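You operate a simulated robot arm through the tools that you are given. There is no shell and no other tool. Be economical: measure what you need, move in short steps, check, and stop when the job is done.

The job below is to be done with a simulated robot arm. You get a single attempt, and the scene is never put back.

## Task
Stack the cream coaster, then the green one, on the coaster stand.
Fine: slide the stand to the edge over the chest doors to load it, then back to where it stood.

The check looks at the end state, three seconds after you hand in, the way a careful person would. Anything else that was tipped, shoved, dropped, spilled or broken makes it a failure.

## Robot
A 7-joint arm with a two-finger parallel gripper, fixed in place. Base frame: the origin is at the foot of the arm, x ahead of it, y to its left, z up. Units: m, degrees, N and s.
With the tool pointing down near the work surface it reaches from about 0.12 to 0.62 m from the base axis. Its first joint turns from -66.0 to 66.0 degrees. Payload 2.4 kg.
Tool frame: the origin (TCP) lies between the finger pads and is the grasp point; the fingertips stand 0.03 m ahead of it; z points along the fingers, y is the line along which they close. The gripper opens to 0.094 m. The fingers are 0.028 m wide and 0.01 m thick; the gripper's body (0.05 by 0.096 m) begins 0.055 m behind the TCP.
Orientation is told as [roll, pitch, yaw] about the base's x, y, z axes, in that order, counted from this pose: with the fingers straight down and closing along the base's y, the tool's x points along the base's -x, its y along +y and its z along -z.

## Interface
- The arm moves only by the tool jog_arm. Its arguments are lists of equal length, an entry for each row: "gripper": the gripper command, from -1 (fully open) to 1 (shut), values between in proportion; "delta_pos": the shift along the tool's x, y, z in m, a list of three; "rotation": the turn, a rotation vector about the tool's x, y, z in degrees, a list of three. In form: {"gripper": [gripper, ...], "delta_pos": [[tx, ty, tz], ...], "rotation": [[ax, ay, az], ...]}. A call has 1 to 20 rows; each row is the pose to reach, as a shift and turn from the pose commanded when the call began, along the tool's axes at that moment. Each row takes 0.2 s and may step no farther than 0.05 m and 8.6 degrees from the row before; otherwise, or with a gripper value out of range, the whole call is refused. A pose out of reach is approached as far as the arm can. The call stops where the force on the tool passes 70 N (or 10 N more than at its start, if that is more) or the arm is blocked; 0.2 s more then pass. Each finger travels about 0.153 m/s and halts on what it meets, pressing with about 34 N; the grip force reading is that of the motor and also rises with nothing between the fingers. The clock runs only during rows and for 0.2 s after the last one: add rows that repeat a pose to give the fingers time. The reply holds the time, the measured pose of the TCP, the force on the tool along the base axes, the opening and the grip force, in the units named above and with some noise, and new pictures: "show" is both (left out), scene, wrist or none.
- Cameras (640 x 400 px; columns grow to the right, rows downward): "scene" is fixed at [0.0272, 0.488, 1.4129]; the picture's right is [-0.74, -0.67, 0.00], its down [-0.57, 0.63, -0.53] and it looks along [0.36, -0.39, -0.85] (base axes); focal length 340 px, centre (320, 200). "wrist" rides on the gripper at [0.076, 0.014, -0.103] in the tool frame; the picture's right is [-0.18, 0.98, 0.00], its down [-0.75, -0.14, -0.64] and it looks along [-0.63, -0.12, 0.77] (tool axes); focal length 243 px, centre (320, 200). There is no depth. A picture from a camera that has moved, and an enlarged one, comes with that camera's place and axes in the base frame and with its lens.
- close_up(camera, box): a new picture of the part [left, top, right, bottom] of that camera's present view, enlarged. No time passes.
- job_done(): hands the job in; it is judged then, once.

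Work in short steps. Places have to be worked out from the pictures, the camera data and where the tool is seen: move nearer, look again, correct. Check each grasp and each placing, and mend what went wrong. You have 120 turns and 170 pictures in all, those below and enlarged ones among them. Open the gripper and draw the arm clear of the work before you hand the job in, unless the task says otherwise; then end with one line.

The tools are called after ">>>" as name(argument=value, ...) on one line, values as JSON. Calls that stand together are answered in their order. jog_arm: Moves the arm, as the interface text tells. Its arguments: {"type":"object","properties":{"gripper":{"type":"array","items":{"type":"number"}},"delta_pos":{"type":"array","items":{"type":"array","items":{"type":"number"}}},"rotation":{"type":"array","items":{"type":"array","items":{"type":"number"}}},"show":{"type":"string","enum":["both","scene","wrist","none"]}},"required":["gripper","delta_pos","rotation"]} The other tools are called the same way: close_up (camera, box) takes an enlarged picture of a part of a camera's view; job_done () hands the job in.

At the start:

```text
t: 0.0
position: [0.2956, 0.2106, 0.8512]
ee_rot: [0.0, 0.1, 0.0]
ft_force: [0.0, -0.4, 0.1]
opening: 0.0942
finger_force: 0.1
```

scene: 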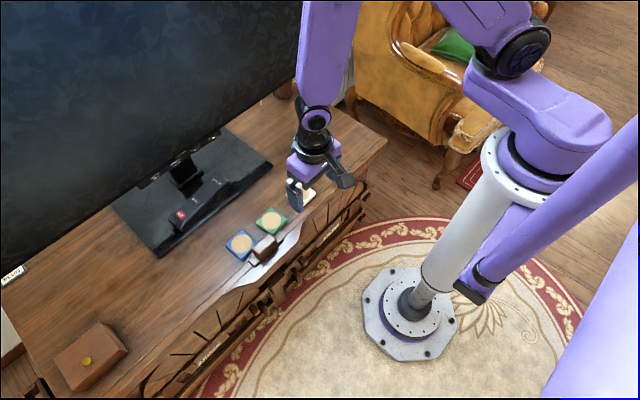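
wrist: 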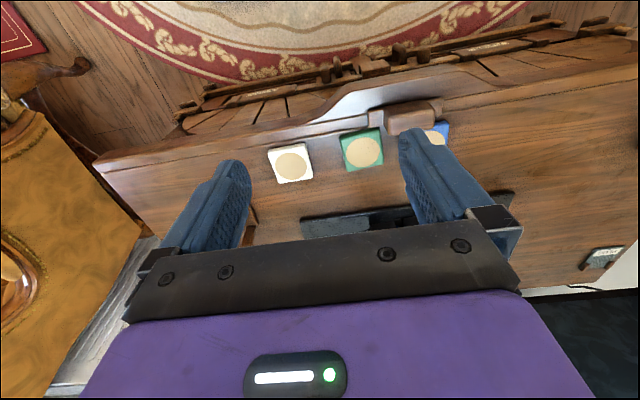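

I'll enlarge both views to identify the coasters and stand.

>>> close_up(camera="scene", box=[200, 160, 360, 280])

>>> close_up(camera="wrist", box=[250, 80, 470, 217])

```text
3.33 times, centred on (280, 220) of scene
camera zoom: at [0.0272, 0.488, 1.4129], right [-0.74, -0.67, 0.0], down [-0.57, 0.63, -0.53], along [0.36, -0.39, -0.85], focal length 1134 px, centre (453, 133)
```

zoom: 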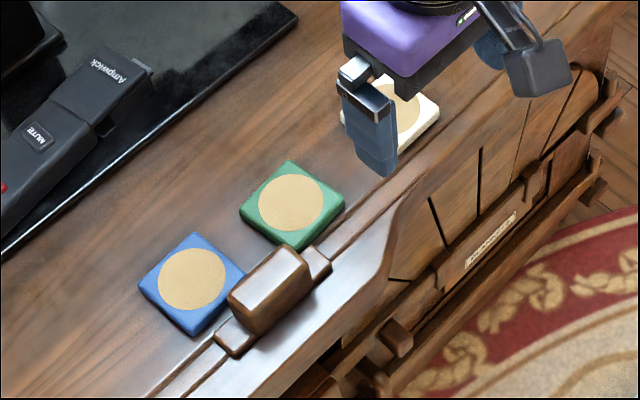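

```text
2.91 times, centred on (360, 148) of wrist
camera zoom: at [0.2201, 0.2237, 0.9535], right [0.18, 0.98, 0.0], down [0.75, -0.14, 0.64], along [0.63, -0.12, -0.77], focal length 706 px, centre (204, 350)
```

zoom: 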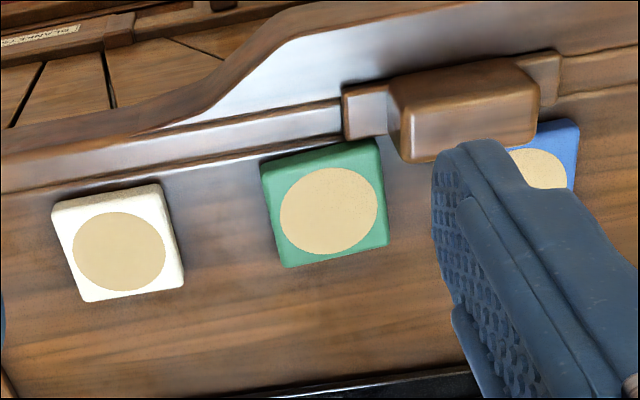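

Now I check the box at lower left and the dark platform to find the stand.

>>> close_up(camera="scene", box=[0, 250, 240, 400])

>>> close_up(camera="scene", box=[100, 100, 340, 250])

>>> close_up(camera="scene", box=[220, 210, 300, 260])

```text
2.67 times, centred on (120, 325) of scene
camera zoom: at [0.0272, 0.488, 1.4129], right [-0.74, -0.67, 0.0], down [-0.57, 0.63, -0.53], along [0.36, -0.39, -0.85], focal length 907 px, centre (853, -133)
```

zoom: 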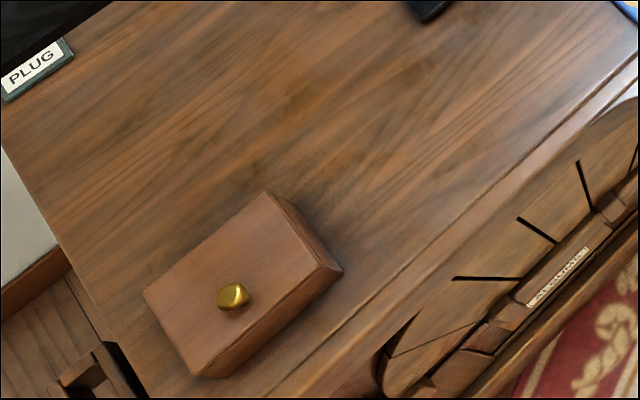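

```text
2.67 times, centred on (220, 175) of scene
camera zoom: at [0.0272, 0.488, 1.4129], right [-0.74, -0.67, 0.0], down [-0.57, 0.63, -0.53], along [0.36, -0.39, -0.85], focal length 907 px, centre (587, 267)
```

zoom: 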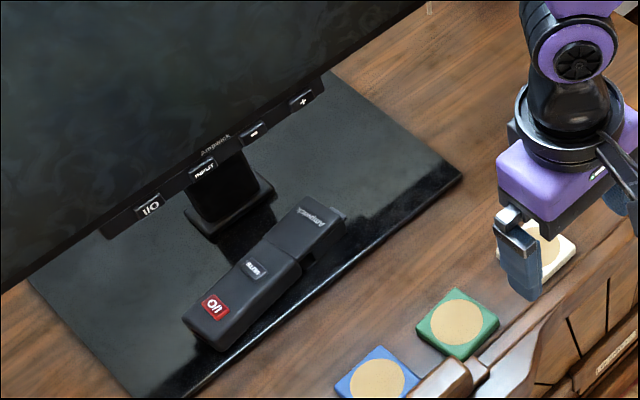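

```text
8.00 times, centred on (260, 235) of scene
camera zoom: at [0.0272, 0.488, 1.4129], right [-0.74, -0.67, 0.0], down [-0.57, 0.63, -0.53], along [0.36, -0.39, -0.85], focal length 2720 px, centre (800, -80)
```

zoom: 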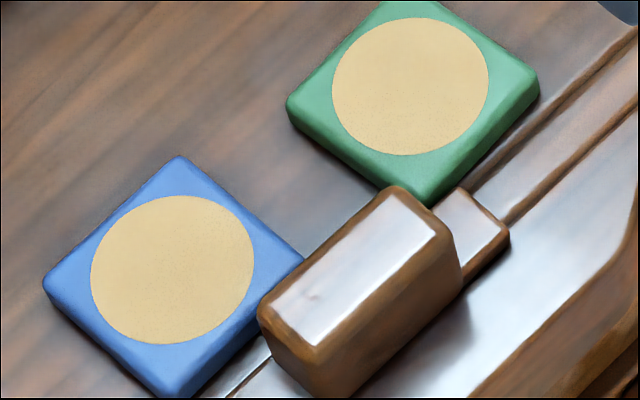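

The stand isn't visible yet; the gripper probably hides it (around x≈0.5, y≈0). I move the tool back and left to uncover that area.

>>> jog_arm(gripper=[-1, -1, -1], delta_pos=[[0.03, 0.03, 0], [0.06, 0.06, 0], [0.08, 0.09, 0]], rotation=[[0, 0, 0], [0, 0, 0], [0, 0, 0]])

```text
t: 0.8
position: [0.2142, 0.3006, 0.8496]
ee_rot: [0.0, -0.1, -0.1]
ft_force: [-0.8, 0.1, -0.1]
opening: 0.0939
finger_force: 0.0
camera wrist: at [0.139, 0.3141, 0.953], right [0.18, 0.98, 0.0], down [0.75, -0.14, 0.64], along [0.63, -0.12, -0.77], focal length 243 px, centre (320, 200)
```

scene: 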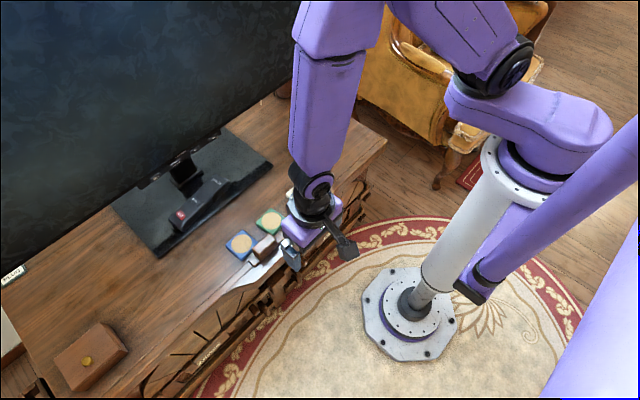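
wrist: 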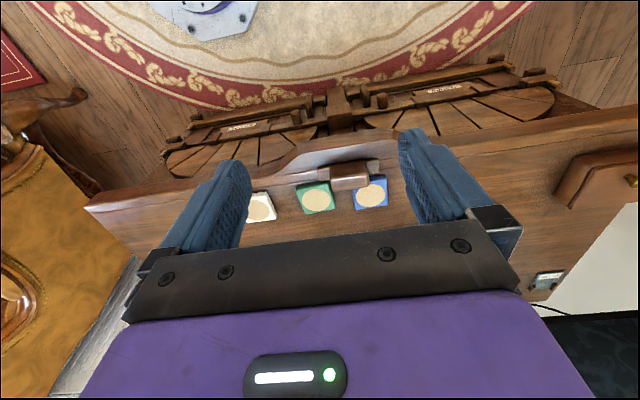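

Still hidden behind the forearm. I swing to the right side instead and look again.

>>> jog_arm(gripper=[-1, -1, -1, -1, -1, -1, -1, -1, -1, -1, -1], delta_pos=[[0, -0.045, 0], [0, -0.09, 0], [0, -0.135, 0], [0, -0.18, 0], [0, -0.225, 0], [0, -0.27, 0], [0, -0.315, 0], [0, -0.36, 0], [0, -0.405, 0], [0, -0.45, 0], [0, -0.48, 0]], rotation=[[0, 0, 0], [0, 0, 0], [0, 0, 0], [0, 0, 0], [0, 0, 0], [0, 0, 0], [0, 0, 0], [0, 0, 0], [0, 0, 0], [0, 0, 0], [0, 0, 0]])

```text
t: 3.2
position: [0.2416, -0.1914, 0.8387]
ee_rot: [0.0, -0.1, 0.0]
ft_force: [0.4, 0.3, 0.0]
opening: 0.0939
finger_force: 0.2
out of reach, approached as far as the arm can: row 7, 8, 9, 10, 11
camera wrist: at [0.1662, -0.177, 0.9417], right [0.18, 0.98, 0.0], down [0.75, -0.14, 0.64], along [0.63, -0.12, -0.77], focal length 243 px, centre (320, 200)
```

scene: 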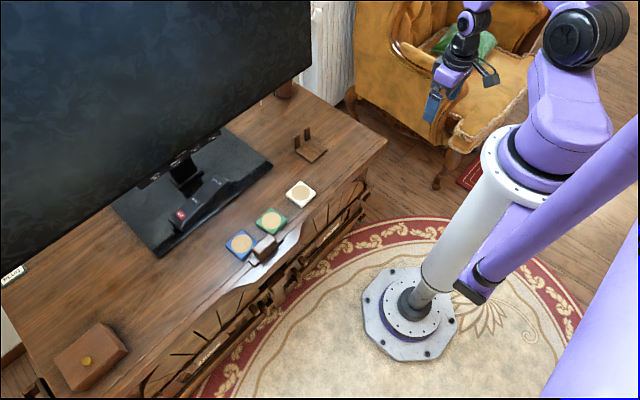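
wrist: 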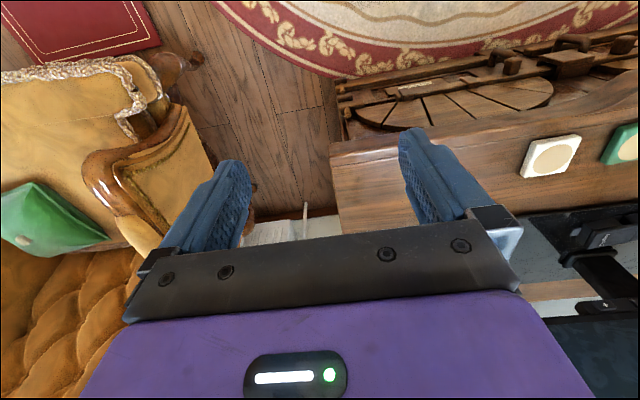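

The stand is uncovered at about (310,148). I enlarge it and the coasters.

>>> close_up(camera="scene", box=[270, 110, 350, 160])

>>> close_up(camera="scene", box=[220, 120, 400, 270])

```text
8.00 times, centred on (310, 135) of scene
camera zoom: at [0.0272, 0.488, 1.4129], right [-0.74, -0.67, 0.0], down [-0.57, 0.63, -0.53], along [0.36, -0.39, -0.85], focal length 2720 px, centre (400, 720)
```

zoom: 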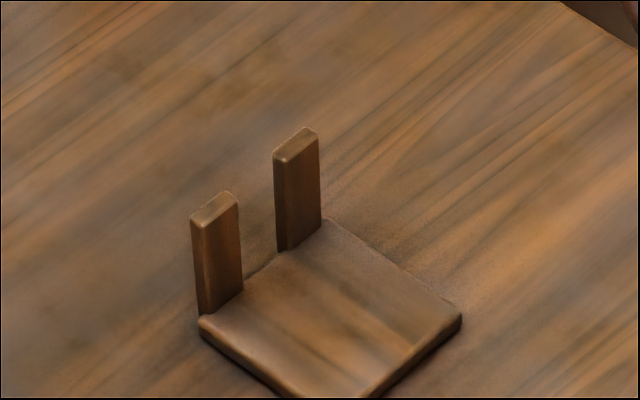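

```text
2.67 times, centred on (310, 195) of scene
camera zoom: at [0.0272, 0.488, 1.4129], right [-0.74, -0.67, 0.0], down [-0.57, 0.63, -0.53], along [0.36, -0.39, -0.85], focal length 907 px, centre (347, 213)
```

zoom: 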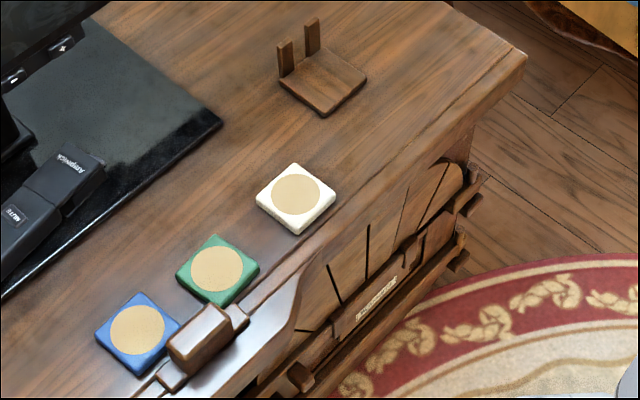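

The stand's base plate is about 0.07 m square, x≈0.472–0.543, y≈-0.031–0.038, with two posts along the back edge (tops at z≈0.666). The cream coaster sits near (0.418, 0.142), the green one near (0.42, 0.256). I move in to look at the stand with the wrist camera.

>>> jog_arm(gripper=[-1, -1, -1, -1, -1], delta_pos=[[-0.015, 0.04, 0.015], [-0.03, 0.08, 0.03], [-0.045, 0.12, 0.045], [-0.06, 0.16, 0.06], [-0.07, 0.19, 0.08]], rotation=[[0, 0, 0], [0, 0, 0], [0, 0, 0], [0, 0, 0], [0, 0, 0]], show="wrist")

```text
t: 4.4
position: [0.3112, 0.004, 0.759]
ee_rot: [-0.1, 0.1, -0.1]
ft_force: [0.3, 0.1, -0.3]
opening: 0.0939
finger_force: 0.0
camera wrist: at [0.2352, 0.0167, 0.8618], right [0.19, 0.98, 0.0], down [0.75, -0.14, 0.64], along [0.63, -0.12, -0.77], focal length 243 px, centre (320, 200)
```

wrist: 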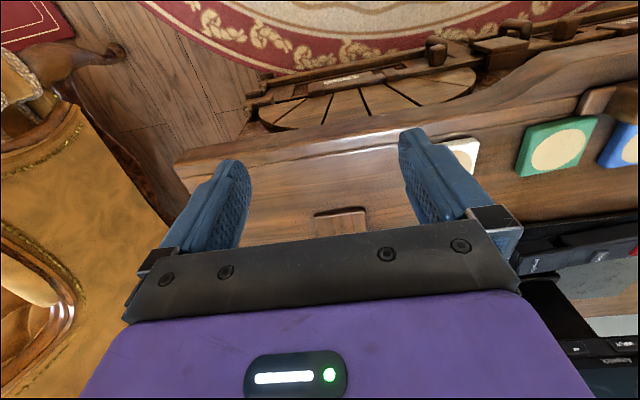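

The plate front is at x≈0.464, y from -0.034 to 0.037. I move up and forward to see the whole stand between the fingers.

>>> jog_arm(gripper=[-1, -1], delta_pos=[[-0.035, 0, -0.025], [-0.07, 0, -0.05]], rotation=[[0, 0, 0], [0, 0, 0]], show="none")

>>> close_up(camera="wrist", box=[220, 100, 420, 225])

```text
t: 5.0
position: [0.3791, 0.0016, 0.8078]
ee_rot: [-0.1, 0.0, 0.0]
ft_force: [0.6, -0.1, -0.6]
opening: 0.0943
finger_force: 0.0
```

```text
3.20 times, centred on (320, 162) of wrist
camera zoom: at [0.304, 0.0151, 0.9111], right [0.18, 0.98, 0.0], down [0.75, -0.14, 0.64], along [0.63, -0.12, -0.77], focal length 776 px, centre (320, 320)
```

zoom: 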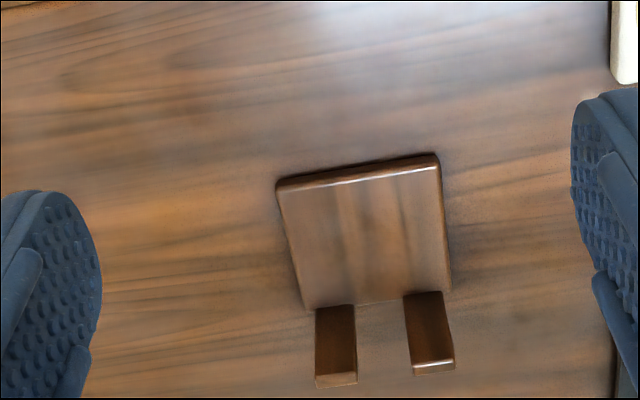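

Two views put the plate at x 0.471–0.542, y -0.037–0.036 (centre ≈(0.506, 0)), square to the axes. I move over it and stop above plate height to check alignment.

>>> jog_arm(gripper=[-1, -1, -1, -1, -1], delta_pos=[[-0.03, 0, 0.02], [-0.06, 0, 0.04], [-0.09, 0, 0.07], [-0.115, 0, 0.11], [-0.123, -0.001, 0.145]], rotation=[[0, 0, 0], [0, 0, 0], [0, 0, 0], [0, 0, 0], [0, 0, 0]])

```text
t: 6.2
position: [0.5021, -0.0003, 0.6651]
ee_rot: [0.1, 0.0, 0.0]
ft_force: [0.5, 0.4, -0.4]
opening: 0.094
finger_force: 0.0
camera wrist: at [0.4266, 0.0134, 0.7672], right [0.18, 0.98, 0.0], down [0.75, -0.14, 0.64], along [0.63, -0.12, -0.77], focal length 243 px, centre (320, 200)
```

scene: 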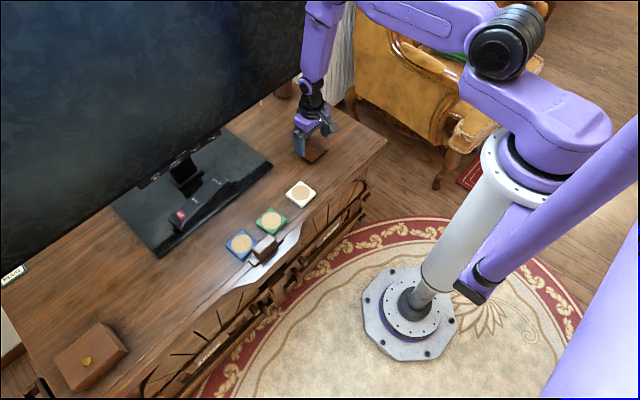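
wrist: 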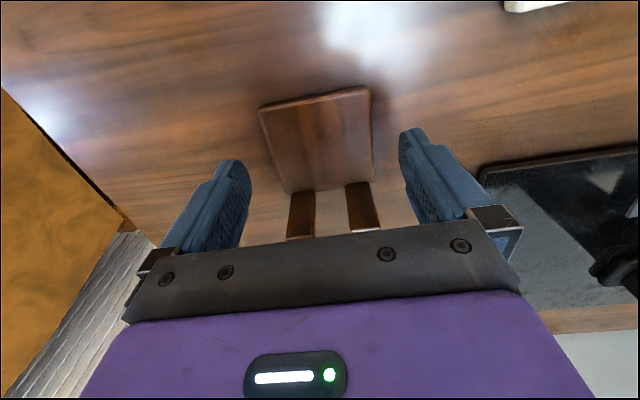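

Plate spans y -0.035 to 0.035, centred under the tool. I descend so the fingertips flank the plate just above the table.

>>> jog_arm(gripper=[-1, -1, -1], delta_pos=[[0, 0, 0.015], [0, 0, 0.025], [0, 0, 0.031]], rotation=[[0, 0, 0], [0, 0, 0], [0, 0, 0]], show="wrist")

```text
t: 7.0
position: [0.5024, 0.0005, 0.6322]
ee_rot: [0.0, -0.1, 0.1]
ft_force: [0.9, -0.7, 0.7]
opening: 0.0943
finger_force: 0.0
camera wrist: at [0.4268, 0.0134, 0.7359], right [0.18, 0.98, 0.0], down [0.75, -0.14, 0.64], along [0.63, -0.12, -0.77], focal length 243 px, centre (320, 200)
```

wrist: 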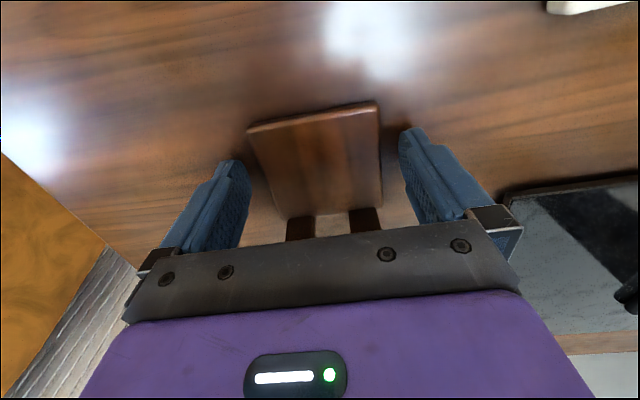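

Fingertips are on both sides. I close slowly to find the contact width.

>>> jog_arm(gripper=[-0.8, -0.65, -0.55, -0.5, -0.45, -0.4, -0.4], delta_pos=[[0, 0, 0], [0, 0, 0], [0, 0, 0], [0, 0, 0], [0, 0, 0], [0, 0, 0], [0, 0, 0]], rotation=[[0, 0, 0], [0, 0, 0], [0, 0, 0], [0, 0, 0], [0, 0, 0], [0, 0, 0], [0, 0, 0]], show="wrist")

```text
t: 8.6
position: [0.5021, -0.0002, 0.6338]
ee_rot: [0.0, 0.0, -0.1]
ft_force: [-0.3, -0.7, -0.3]
opening: 0.0729
finger_force: 34.2
camera wrist: at [0.4267, 0.0133, 0.736], right [0.18, 0.98, 0.0], down [0.75, -0.14, 0.64], along [0.63, -0.12, -0.77], focal length 243 px, centre (320, 200)
```

wrist: 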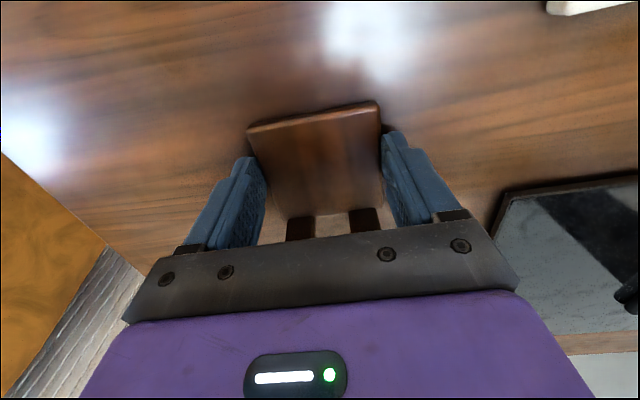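

The stand is gripped at 0.073 m without moving. I slide it straight back toward the front edge by 0.08 m.

>>> jog_arm(gripper=[-0.4, -0.4, -0.4, -0.4, -0.4, -0.4, -0.4], delta_pos=[[0.01, 0, 0], [0.025, 0, 0], [0.04, 0, 0], [0.055, 0, 0], [0.07, 0, 0], [0.08, 0, 0], [0.08, 0, 0]], rotation=[[0, 0, 0], [0, 0, 0], [0, 0, 0], [0, 0, 0], [0, 0, 0], [0, 0, 0], [0, 0, 0]])

```text
t: 10.2
position: [0.4228, 0.0008, 0.6333]
ee_rot: [0.0, 0.0, 0.0]
ft_force: [-0.8, 0.3, -0.1]
opening: 0.0729
finger_force: 34.1
camera wrist: at [0.3472, 0.0135, 0.737], right [0.18, 0.98, 0.0], down [0.75, -0.14, 0.64], along [0.63, -0.12, -0.77], focal length 243 px, centre (320, 200)
```

scene: 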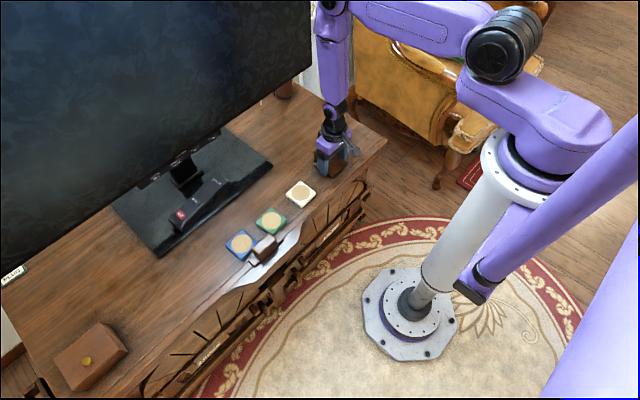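
wrist: 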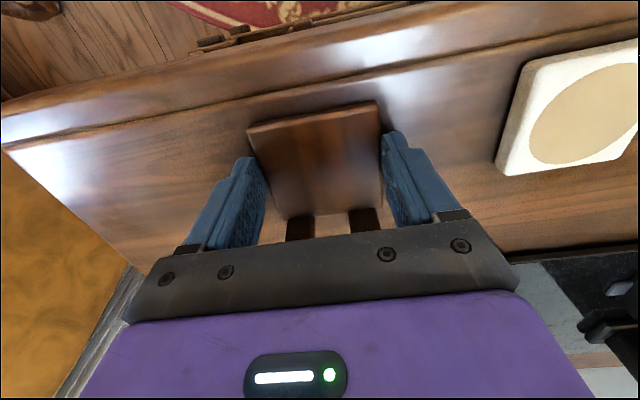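

The stand is now at the front edge. I release it and lift clear, then check.

>>> jog_arm(gripper=[-0.7, -1, -1, -1, -1, -1, -1], delta_pos=[[0, 0, 0], [0, 0, 0], [0, 0, 0], [0, 0, -0.03], [0, 0, -0.07], [0, 0, -0.11], [0.0, 0.03, -0.14]], rotation=[[0, 0, 0], [0, 0, 0], [0, 0, 0], [0, 0, 0], [0, 0, 0], [0, 0, 0], [0, 0, 0]], show="none")

>>> jog_arm(gripper=[-1, -1, -1], delta_pos=[[0.04, 0.025, 0], [0.08, 0.05, 0], [0.12, 0.075, 0]], rotation=[[0, 0, 0], [0, 0, 0], [0, 0, 0]], show="wrist")

```text
t: 11.8
position: [0.4214, 0.0301, 0.7728]
ee_rot: [0.0, 0.0, -0.1]
ft_force: [0.1, 0.1, 0.1]
opening: 0.094
finger_force: 0.0
```

```text
t: 12.6
position: [0.3022, 0.1052, 0.7734]
ee_rot: [0.0, 0.0, 0.1]
ft_force: [0.5, -0.3, 0.4]
opening: 0.0942
finger_force: 0.1
camera wrist: at [0.2272, 0.1186, 0.8761], right [0.18, 0.98, 0.0], down [0.75, -0.14, 0.64], along [0.63, -0.12, -0.77], focal length 243 px, centre (320, 200)
```

wrist: 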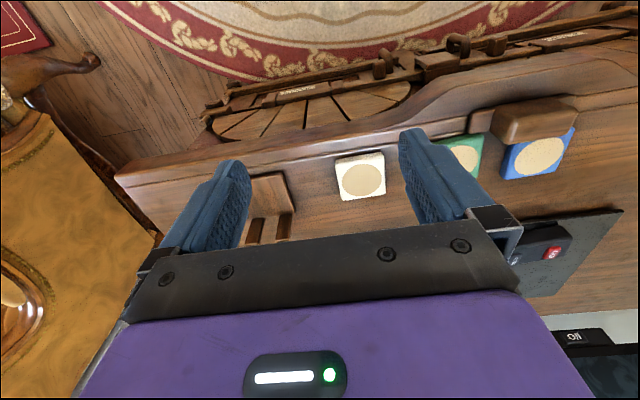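

>>> close_up(camera="wrist", box=[230, 120, 420, 240])

```text
3.33 times, centred on (325, 180) of wrist
camera zoom: at [0.2272, 0.1186, 0.8761], right [0.18, 0.98, 0.0], down [0.75, -0.14, 0.64], along [0.63, -0.12, -0.77], focal length 809 px, centre (303, 267)
```

zoom: 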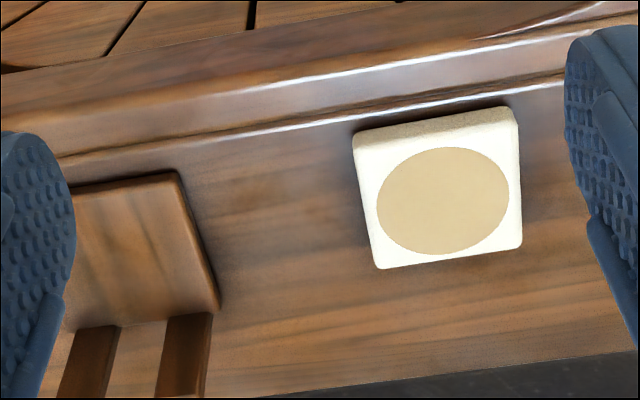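

Cream coaster: x 0.390–0.449, y 0.108–0.168, centre ≈(0.420, 0.139), square to the axes; the stand is undisturbed at centre ≈(0.426, 0). I move above the cream coaster.

>>> jog_arm(gripper=[-1, -1, -1, -1], delta_pos=[[-0.04, 0.01, 0.02], [-0.08, 0.025, 0.04], [-0.11, 0.034, 0.075], [-0.118, 0.034, 0.108]], rotation=[[0, 0, 0], [0, 0, 0], [0, 0, 0], [0, 0, 0]], show="wrist")

```text
t: 13.6
position: [0.4227, 0.1371, 0.6647]
ee_rot: [0.0, 0.1, -0.1]
ft_force: [0.6, -0.4, -0.3]
opening: 0.0941
finger_force: 0.1
camera wrist: at [0.3469, 0.1509, 0.7679], right [0.18, 0.98, 0.0], down [0.75, -0.14, 0.64], along [0.63, -0.12, -0.77], focal length 243 px, centre (320, 200)
```

wrist: 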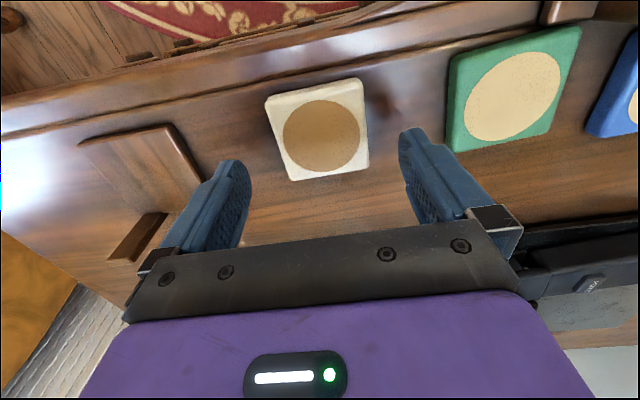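

The cream coaster is centred under the tool at (0.421, 0.137). I descend and close gently.

>>> jog_arm(gripper=[-1, -1, -1, -0.8, -0.6, -0.45, -0.35, -0.3, -0.25, -0.2, -0.2], delta_pos=[[0, 0, 0.015], [0, 0, 0.026], [0, 0, 0.031], [0, 0, 0.031], [0, 0, 0.031], [0, 0, 0.031], [0, 0, 0.031], [0, 0, 0.031], [0, 0, 0.031], [0, 0, 0.031], [0, 0, 0.031]], rotation=[[0, 0, 0], [0, 0, 0], [0, 0, 0], [0, 0, 0], [0, 0, 0], [0, 0, 0], [0, 0, 0], [0, 0, 0], [0, 0, 0], [0, 0, 0], [0, 0, 0]], show="wrist")

```text
t: 16.0
position: [0.4212, 0.1384, 0.6349]
ee_rot: [0.1, 0.1, 0.0]
ft_force: [0.1, 0.4, 0.1]
opening: 0.0611
finger_force: 34.3
camera wrist: at [0.3452, 0.1522, 0.7376], right [0.18, 0.98, 0.0], down [0.75, -0.14, 0.64], along [0.63, -0.12, -0.77], focal length 243 px, centre (320, 200)
```

wrist: 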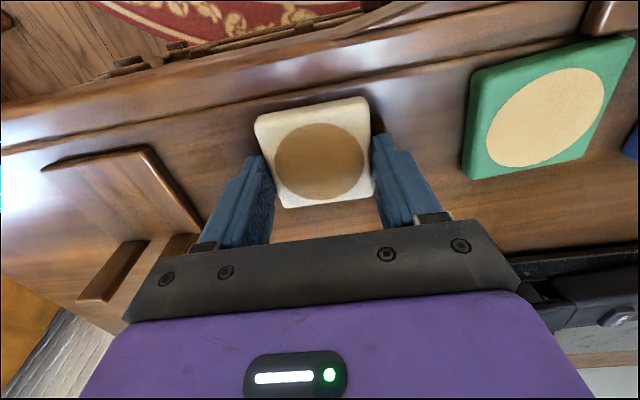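

Coaster gripped at 0.061 m. I lift it, carry it over the stand and stop above the plate.

>>> jog_arm(gripper=[-0.2, -0.2, -0.2, -0.2, -0.2, -0.2, -0.2, -0.2], delta_pos=[[0, 0, -0.03], [0, 0, -0.07], [0, -0.03, -0.09], [-0.001, -0.07, -0.09], [-0.003, -0.11, -0.09], [-0.004, -0.139, -0.09], [-0.004, -0.139, -0.065], [-0.004, -0.139, -0.04]], rotation=[[0, 0, 0], [0, 0, 0], [0, 0, 0], [0, 0, 0], [0, 0, 0], [0, 0, 0], [0, 0, 0], [0, 0, 0]])

>>> close_up(camera="wrist", box=[200, 80, 440, 230])

>>> close_up(camera="scene", box=[290, 120, 390, 190])

```text
t: 17.8
position: [0.4252, 0.0018, 0.6742]
ee_rot: [0.0, 0.0, -0.1]
ft_force: [-0.9, -0.2, -0.6]
opening: 0.0606
finger_force: 34.1
camera wrist: at [0.3498, 0.0139, 0.7777], right [0.18, 0.98, 0.0], down [0.75, -0.14, 0.64], along [0.63, -0.12, -0.77], focal length 243 px, centre (320, 200)
```

scene: 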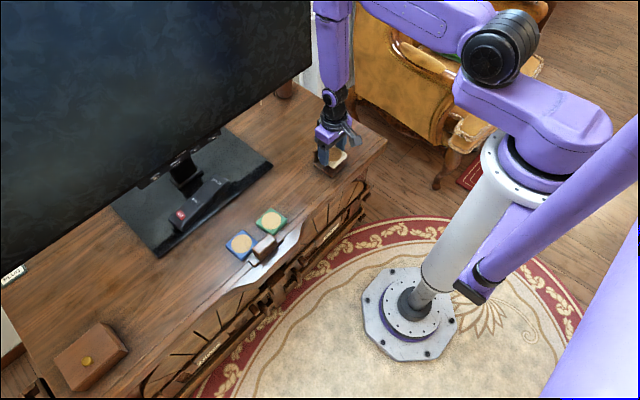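
wrist: 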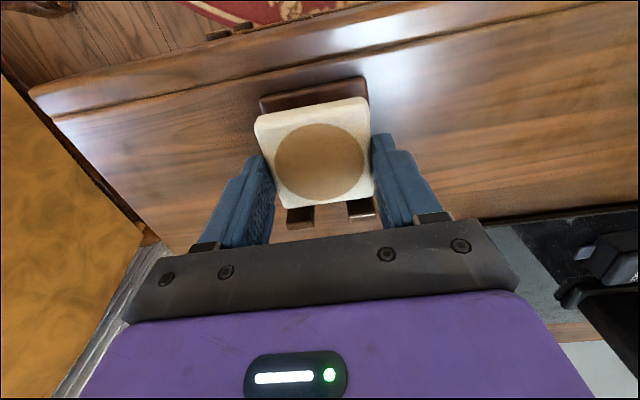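

```text
2.67 times, centred on (320, 155) of wrist
camera zoom: at [0.3498, 0.0139, 0.7777], right [0.18, 0.98, 0.0], down [0.75, -0.14, 0.64], along [0.63, -0.12, -0.77], focal length 647 px, centre (320, 320)
```

zoom: 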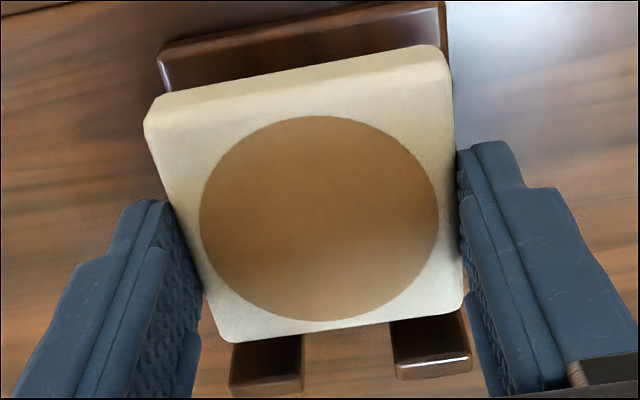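

```text
5.71 times, centred on (340, 155) of scene
camera zoom: at [0.0273, 0.4879, 1.4129], right [-0.74, -0.67, 0.0], down [-0.57, 0.63, -0.53], along [0.36, -0.39, -0.85], focal length 1943 px, centre (206, 457)
```

zoom: 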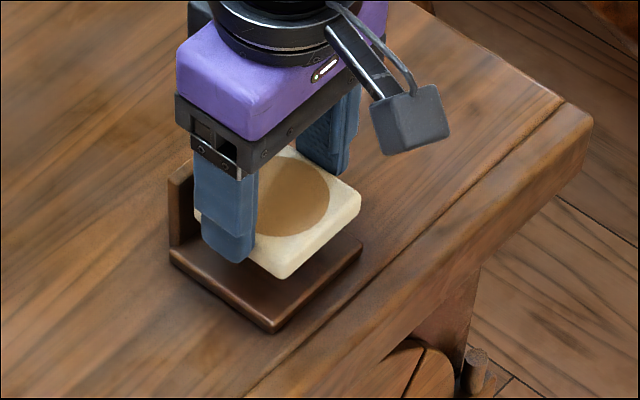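

Aligned within the plate with ~5 mm margins. I lower in small steps until contact.

>>> jog_arm(gripper=[-0.2, -0.2, -0.2, -0.2, -0.2], delta_pos=[[0, 0, 0.012], [0, 0, 0.02], [0, 0, 0.024], [0, 0, 0.026], [0, 0, 0.027]], rotation=[[0, 0, 0], [0, 0, 0], [0, 0, 0], [0, 0, 0], [0, 0, 0]], show="none")

>>> close_up(camera="scene", box=[290, 120, 390, 190])

```text
t: 19.0
position: [0.4275, 0.0001, 0.649]
ee_rot: [0.0, 0.0, 0.0]
ft_force: [0.4, 0.0, -0.3]
opening: 0.0609
finger_force: 34.0
```

```text
5.71 times, centred on (340, 155) of scene
camera zoom: at [0.0272, 0.488, 1.4129], right [-0.74, -0.67, 0.0], down [-0.57, 0.63, -0.53], along [0.36, -0.39, -0.85], focal length 1943 px, centre (206, 457)
```

zoom: 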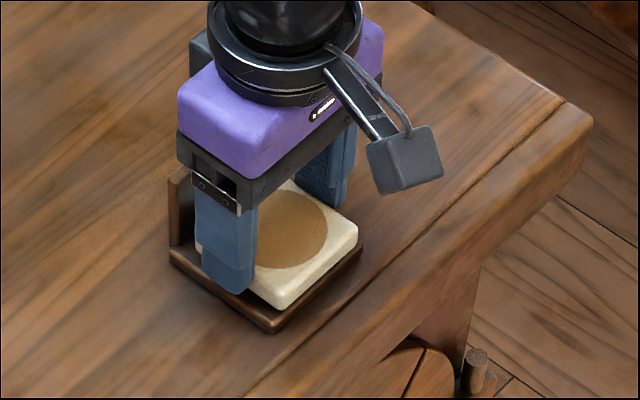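

No contact yet; I keep lowering by 1 mm steps.

>>> jog_arm(gripper=[-0.2, -0.2, -0.2], delta_pos=[[0, 0, 0.001], [0, 0, 0.002], [0, 0, 0.003]], rotation=[[0, 0, 0], [0, 0, 0], [0, 0, 0]], show="none")

>>> jog_arm(gripper=[-0.2, -0.2], delta_pos=[[0, 0, 0.001], [0, 0, 0.002]], rotation=[[0, 0, 0], [0, 0, 0]], show="none")

```text
t: 19.8
position: [0.4254, -0.001, 0.645]
ee_rot: [0.0, 0.1, 0.0]
ft_force: [0.6, -0.1, -0.1]
opening: 0.0608
finger_force: 34.6
```

```text
t: 20.4
position: [0.4249, -0.0007, 0.6441]
ee_rot: [0.1, 0.0, -0.1]
ft_force: [-2.1, -0.8, 26.2]
opening: 0.061
finger_force: 34.4
```

Contact at TCP z≈0.643 (26 N), so the plate top is at ≈0.609. I relieve by 1 mm, open, and rise straight up.

>>> jog_arm(gripper=[-0.2, -0.3, -0.4, -0.55, -0.6, -0.6, -0.6, -0.6, -0.6], delta_pos=[[0, 0, -0.001], [0, 0, -0.001], [0, 0, -0.001], [0, 0, -0.001], [0, 0, -0.001], [0, 0, -0.03], [0, 0, -0.06], [0.03, 0, -0.09], [0.06, 0, -0.12]], rotation=[[0, 0, 0], [0, 0, 0], [0, 0, 0], [0, 0, 0], [0, 0, 0], [0, 0, 0], [0, 0, 0], [0, 0, 0], [0, 0, 0]], show="none")

>>> close_up(camera="wrist", box=[200, 80, 440, 230])

```text
t: 22.4
position: [0.366, 0.0003, 0.7666]
ee_rot: [0.0, 0.0, 0.0]
ft_force: [0.8, -0.4, 0.3]
opening: 0.0752
finger_force: 0.1
```

```text
2.67 times, centred on (320, 155) of wrist
camera zoom: at [0.29, 0.0133, 0.8693], right [0.18, 0.98, 0.0], down [0.75, -0.14, 0.64], along [0.63, -0.12, -0.77], focal length 647 px, centre (320, 320)
```

zoom: 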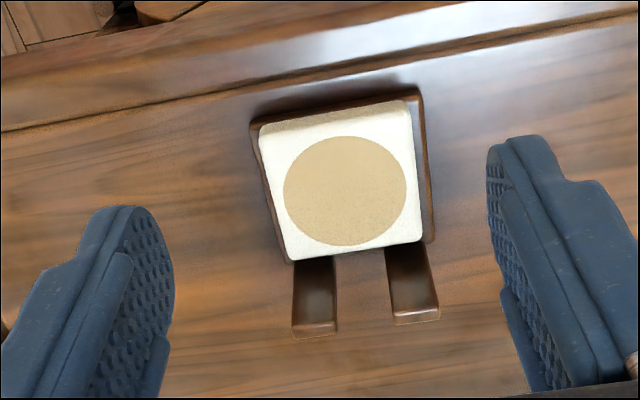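

The cream coaster sits flat inside the plate. Next I view the green coaster from a similar stand-off.

>>> jog_arm(gripper=[-0.7, -0.7, -0.7, -0.7, -0.7, -0.7], delta_pos=[[0.01, 0.04, -0.01], [0.02, 0.08, -0.01], [0.03, 0.12, -0.01], [0.04, 0.16, -0.01], [0.05, 0.2, -0.01], [0.056, 0.228, -0.01]], rotation=[[0, 0, 0], [0, 0, 0], [0, 0, 0], [0, 0, 0], [0, 0, 0], [0, 0, 0]], show="none")

>>> close_up(camera="wrist", box=[220, 100, 440, 238])

>>> close_up(camera="scene", box=[220, 120, 380, 270])

```text
t: 23.8
position: [0.3095, 0.2275, 0.7723]
ee_rot: [0.1, 0.0, 0.0]
ft_force: [-0.2, -0.2, 0.5]
opening: 0.0798
finger_force: 0.1
```

```text
2.90 times, centred on (330, 169) of wrist
camera zoom: at [0.2343, 0.2414, 0.8747], right [0.18, 0.98, 0.0], down [0.75, -0.14, 0.64], along [0.63, -0.12, -0.77], focal length 703 px, centre (291, 290)
```

zoom: 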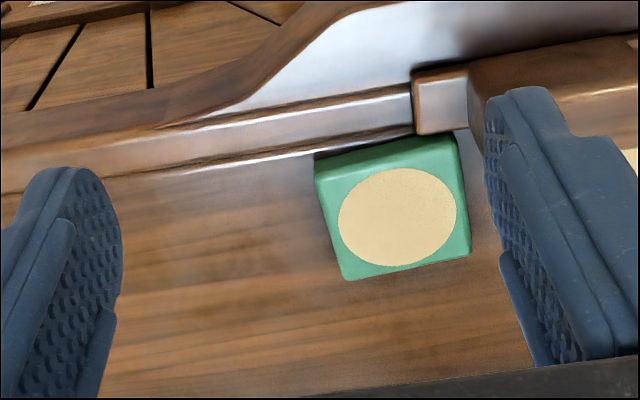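

```text
2.67 times, centred on (300, 195) of scene
camera zoom: at [0.0272, 0.488, 1.4129], right [-0.74, -0.67, 0.0], down [-0.57, 0.63, -0.53], along [0.36, -0.39, -0.85], focal length 907 px, centre (373, 213)
```

zoom: 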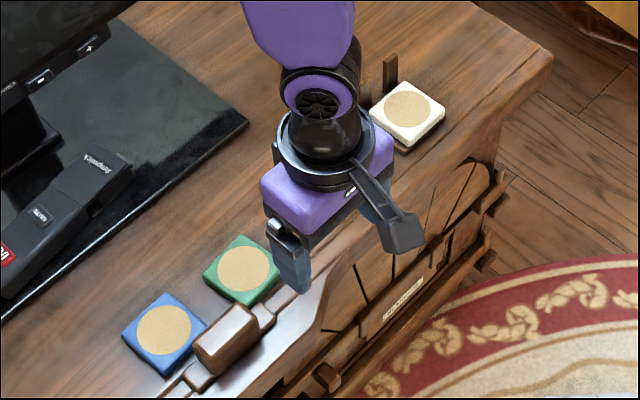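

Green coaster centre ≈(0.415, 0.255), yaw ≈+4.5°; the door knob block ends at x≈0.392, so I'll grip slightly behind centre (x≈0.419). I turn the tool and go above it with a 0.08 opening.

>>> jog_arm(gripper=[-0.7, -0.7, -0.7, -0.7], delta_pos=[[-0.04, 0.01, 0.02], [-0.08, 0.02, 0.04], [-0.105, 0.027, 0.07], [-0.1105, 0.027, 0.1015]], rotation=[[0, 0, -1], [0, 0, -3], [0, 0, -4.5], [0, 0, -4.5]], show="wrist")

>>> close_up(camera="wrist", box=[200, 60, 456, 220])

```text
t: 24.8
position: [0.421, 0.2549, 0.672]
ee_rot: [0.0, 0.0, 4.5]
ft_force: [-0.1, 0.4, 0.1]
opening: 0.0798
finger_force: 0.1
camera wrist: at [0.3453, 0.2627, 0.7746], right [0.11, 0.99, 0.0], down [0.76, -0.08, 0.64], along [0.64, -0.07, -0.77], focal length 243 px, centre (320, 200)
```

wrist: 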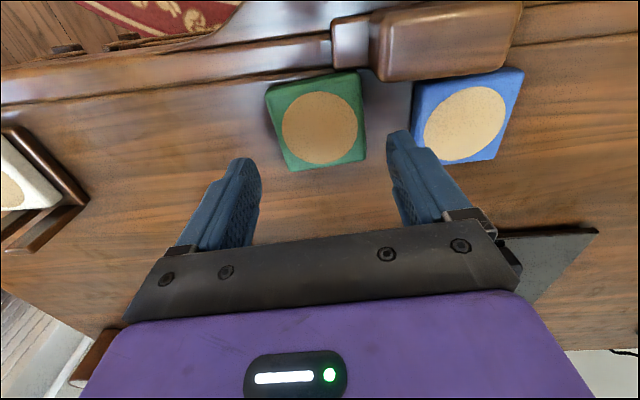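

```text
2.50 times, centred on (328, 140) of wrist
camera zoom: at [0.3453, 0.2627, 0.7746], right [0.11, 0.99, 0.0], down [0.76, -0.08, 0.64], along [0.64, -0.07, -0.77], focal length 606 px, centre (300, 350)
```

zoom: 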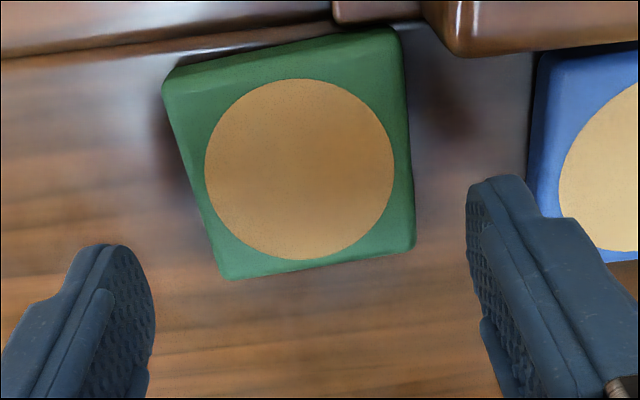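

Confirmed: green centre (0.416, 0.255), yaw 4.5°, with clearance to the blue coaster (~19 mm) and the block (~15 mm). I descend and close gently.

>>> jog_arm(gripper=[-0.7, -0.7, -0.7, -0.6, -0.5, -0.42, -0.36, -0.3, -0.25, -0.2, -0.2], delta_pos=[[0, 0, 0.015], [0, 0, 0.028], [0, 0, 0.036], [0, 0, 0.036], [0, 0, 0.036], [0, 0, 0.036], [0, 0, 0.036], [0, 0, 0.036], [0, 0, 0.036], [0, 0, 0.036], [0, 0, 0.036]], rotation=[[0, 0, 0], [0, 0, 0], [0, 0, 0], [0, 0, 0], [0, 0, 0], [0, 0, 0], [0, 0, 0], [0, 0, 0], [0, 0, 0], [0, 0, 0], [0, 0, 0]], show="wrist")

```text
t: 27.2
position: [0.4194, 0.2566, 0.6366]
ee_rot: [0.0, 0.0, 4.5]
ft_force: [-0.2, -0.1, 0.4]
opening: 0.0607
finger_force: 33.7
camera wrist: at [0.3427, 0.2632, 0.7384], right [0.11, 0.99, 0.0], down [0.76, -0.08, 0.64], along [0.64, -0.07, -0.77], focal length 243 px, centre (320, 200)
```

wrist: 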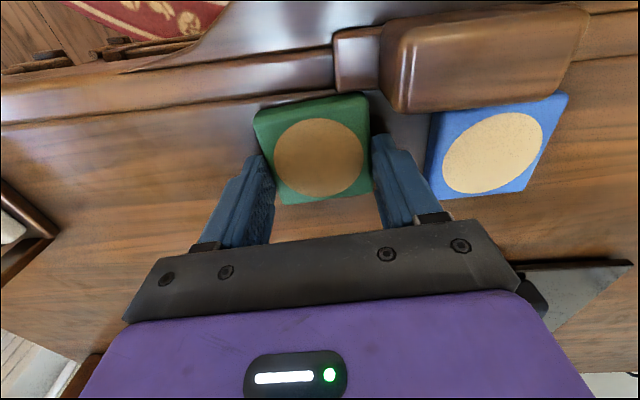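

Green gripped at 0.061 m. I lift straight up and turn back to yaw 0.

>>> jog_arm(gripper=[-0.2, -0.2, -0.2, -0.2], delta_pos=[[0, 0, -0.02], [0, 0, -0.05], [0, 0, -0.08], [0, 0, -0.09]], rotation=[[0, 0, 0], [0, 0, 0], [0, 0, 2], [0, 0, 4.5]], show="none")

>>> jog_arm(gripper=[-0.2, -0.2, -0.2, -0.2, -0.2, -0.2, -0.2, -0.2], delta_pos=[[-0.002, -0.045, 0], [-0.004, -0.09, 0], [-0.006, -0.135, 0], [-0.008, -0.18, 0], [-0.01, -0.225, 0], [-0.01, -0.255, 0], [-0.01, -0.255, 0.02], [-0.01, -0.255, 0.04]], rotation=[[0, 0, 0], [0, 0, 0], [0, 0, 0], [0, 0, 0], [0, 0, 0], [0, 0, 0], [0, 0, 0], [0, 0, 0]], show="none")

>>> close_up(camera="wrist", box=[200, 60, 456, 220])

>>> close_up(camera="scene", box=[290, 120, 390, 190])

```text
t: 28.2
position: [0.421, 0.2548, 0.7264]
ee_rot: [0.0, -0.1, 0.0]
ft_force: [-0.5, 0.5, -0.2]
opening: 0.0608
finger_force: 34.1
```

```text
t: 30.0
position: [0.4312, -0.004, 0.6856]
ee_rot: [-0.1, 0.1, 0.0]
ft_force: [-0.3, -0.1, -0.6]
opening: 0.0611
finger_force: 33.8
```

```text
2.50 times, centred on (328, 140) of wrist
camera zoom: at [0.3555, 0.0111, 0.7887], right [0.18, 0.98, 0.0], down [0.75, -0.14, 0.64], along [0.63, -0.12, -0.77], focal length 606 px, centre (300, 350)
```

zoom: 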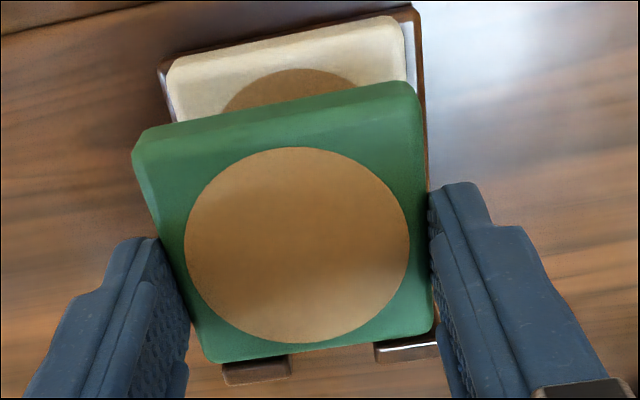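

```text
5.71 times, centred on (340, 155) of scene
camera zoom: at [0.0273, 0.4879, 1.4129], right [-0.74, -0.67, 0.0], down [-0.57, 0.63, -0.53], along [0.36, -0.39, -0.85], focal length 1943 px, centre (206, 457)
```

zoom: 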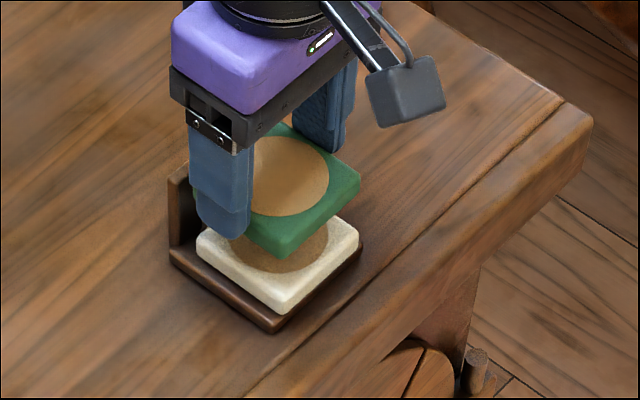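

Green is about 3 mm toward -y and ~3 mm behind the cream one. I correct both and lower to just above contact.

>>> jog_arm(gripper=[-0.2, -0.2, -0.2, -0.2], delta_pos=[[0.003, 0.003, 0], [0.003, 0.003, 0.01], [0.003, 0.003, 0.018], [0.003, 0.003, 0.022]], rotation=[[0, 0, 0], [0, 0, 0], [0, 0, 0], [0, 0, 0]], show="none")

>>> close_up(camera="wrist", box=[200, 60, 456, 220])

>>> close_up(camera="scene", box=[290, 120, 390, 190])

```text
t: 31.0
position: [0.4274, 0.0023, 0.6641]
ee_rot: [0.0, 0.0, 0.0]
ft_force: [-0.2, -0.2, -1.3]
opening: 0.0609
finger_force: 34.1
```

```text
2.50 times, centred on (328, 140) of wrist
camera zoom: at [0.3512, 0.0158, 0.7663], right [0.18, 0.98, 0.0], down [0.75, -0.14, 0.64], along [0.63, -0.12, -0.77], focal length 606 px, centre (300, 350)
```

zoom: 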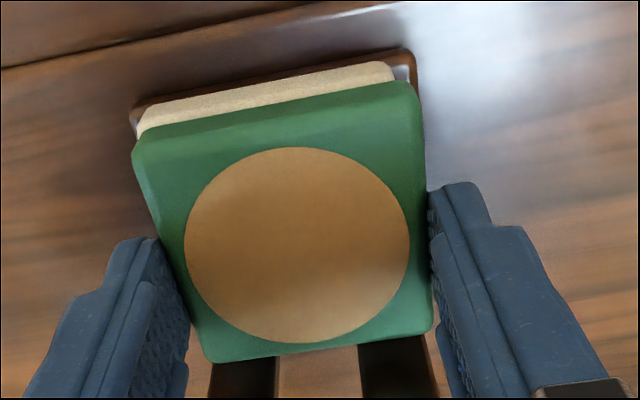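

```text
5.71 times, centred on (340, 155) of scene
camera zoom: at [0.0272, 0.488, 1.4129], right [-0.74, -0.67, 0.0], down [-0.57, 0.63, -0.53], along [0.36, -0.39, -0.85], focal length 1943 px, centre (206, 457)
```

zoom: 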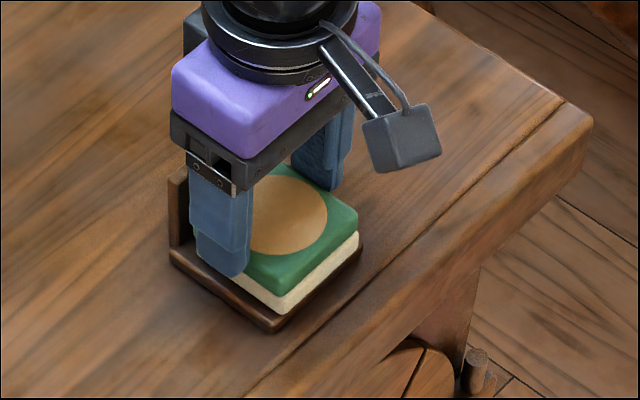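

Now well aligned (green ~2 mm toward +y). I nudge back 1.5 mm and lower in 1 mm steps until contact.

>>> jog_arm(gripper=[-0.2, -0.2, -0.2, -0.2], delta_pos=[[0, -0.0015, 0.001], [0, -0.0015, 0.002], [0, -0.0015, 0.003], [0, -0.0015, 0.004]], rotation=[[0, 0, 0], [0, 0, 0], [0, 0, 0], [0, 0, 0]], show="none")

>>> jog_arm(gripper=[-0.2, -0.2], delta_pos=[[0, 0, 0.001], [0, 0, 0.002]], rotation=[[0, 0, 0], [0, 0, 0]], show="none")

```text
t: 32.0
position: [0.428, 0.0022, 0.6607]
ee_rot: [0.0, -0.1, 0.0]
ft_force: [-1.8, -1.7, 26.0]
opening: 0.0608
finger_force: 34.1
```

```text
t: 32.6
position: [0.4276, 0.0014, 0.657]
ee_rot: [0.0, -0.3, 0.1]
ft_force: [1.8, 3.1, 25.8]
opening: 0.0607
finger_force: 34.0
```

Contact at ~26 N. I relieve 2 mm, open, and rise clear.

>>> jog_arm(gripper=[-0.2, -0.3, -0.4, -0.55, -0.6, -0.6, -0.6, -0.6, -0.6], delta_pos=[[0, 0, -0.002], [0, 0, -0.002], [0, 0, -0.002], [0, 0, -0.002], [0, 0, -0.002], [0, 0, -0.03], [0, 0, -0.06], [0.03, 0, -0.09], [0.06, 0, -0.11]], rotation=[[0, 0, 0], [0, 0, 0], [0, 0, 0], [0, 0, 0], [0, 0, 0], [0, 0, 0], [0, 0, 0], [0, 0, 0], [0, 0, 0]], show="none")

>>> close_up(camera="wrist", box=[200, 80, 440, 230])

>>> close_up(camera="scene", box=[290, 120, 390, 190])

```text
t: 34.6
position: [0.3667, 0.0002, 0.7692]
ee_rot: [-0.1, 0.0, 0.1]
ft_force: [-0.2, -0.7, -0.3]
opening: 0.0752
finger_force: 0.1
```

```text
2.67 times, centred on (320, 155) of wrist
camera zoom: at [0.2913, 0.0142, 0.872], right [0.18, 0.98, 0.0], down [0.75, -0.14, 0.64], along [0.63, -0.12, -0.77], focal length 647 px, centre (320, 320)
```

zoom: 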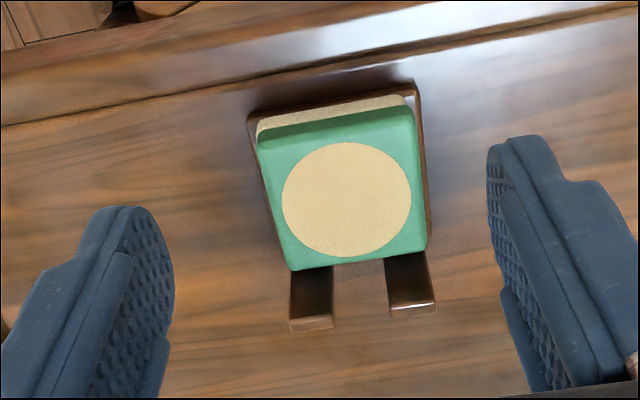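

```text
5.71 times, centred on (340, 155) of scene
camera zoom: at [0.0273, 0.488, 1.4129], right [-0.74, -0.67, 0.0], down [-0.57, 0.63, -0.53], along [0.36, -0.39, -0.85], focal length 1943 px, centre (206, 457)
```

zoom: 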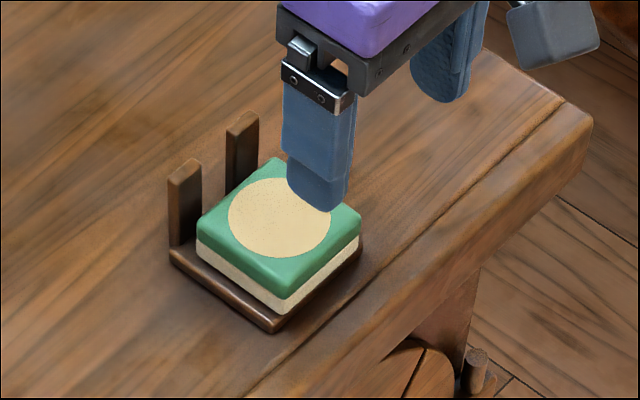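

Both coasters are neatly stacked. I open fully and go back down around the plate at the same relative grip point, pausing above to check.

>>> jog_arm(gripper=[-1, -1, -1, -1, -1, -1], delta_pos=[[-0.03, -0.001, 0.02], [-0.056, -0.0015, 0.03], [-0.056, -0.0015, 0.06], [-0.056, -0.0015, 0.09], [-0.056, -0.0015, 0.115], [-0.056, -0.0015, 0.125]], rotation=[[0, 0, 0], [0, 0, 0], [0, 0, 0], [0, 0, 0], [0, 0, 0], [0, 0, 0]], show="wrist")

```text
t: 36.0
position: [0.4235, 0.0012, 0.6407]
ee_rot: [0.0, -0.1, 0.1]
ft_force: [-0.6, -0.1, -0.1]
opening: 0.0938
finger_force: 0.0
camera wrist: at [0.3469, 0.013, 0.7443], right [0.18, 0.98, 0.0], down [0.75, -0.14, 0.64], along [0.63, -0.12, -0.77], focal length 243 px, centre (320, 200)
```

wrist: 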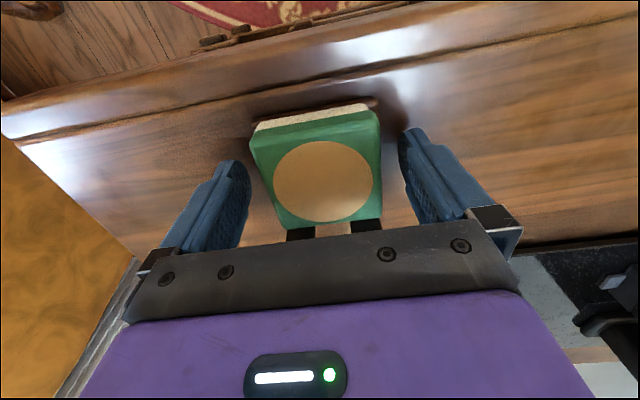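

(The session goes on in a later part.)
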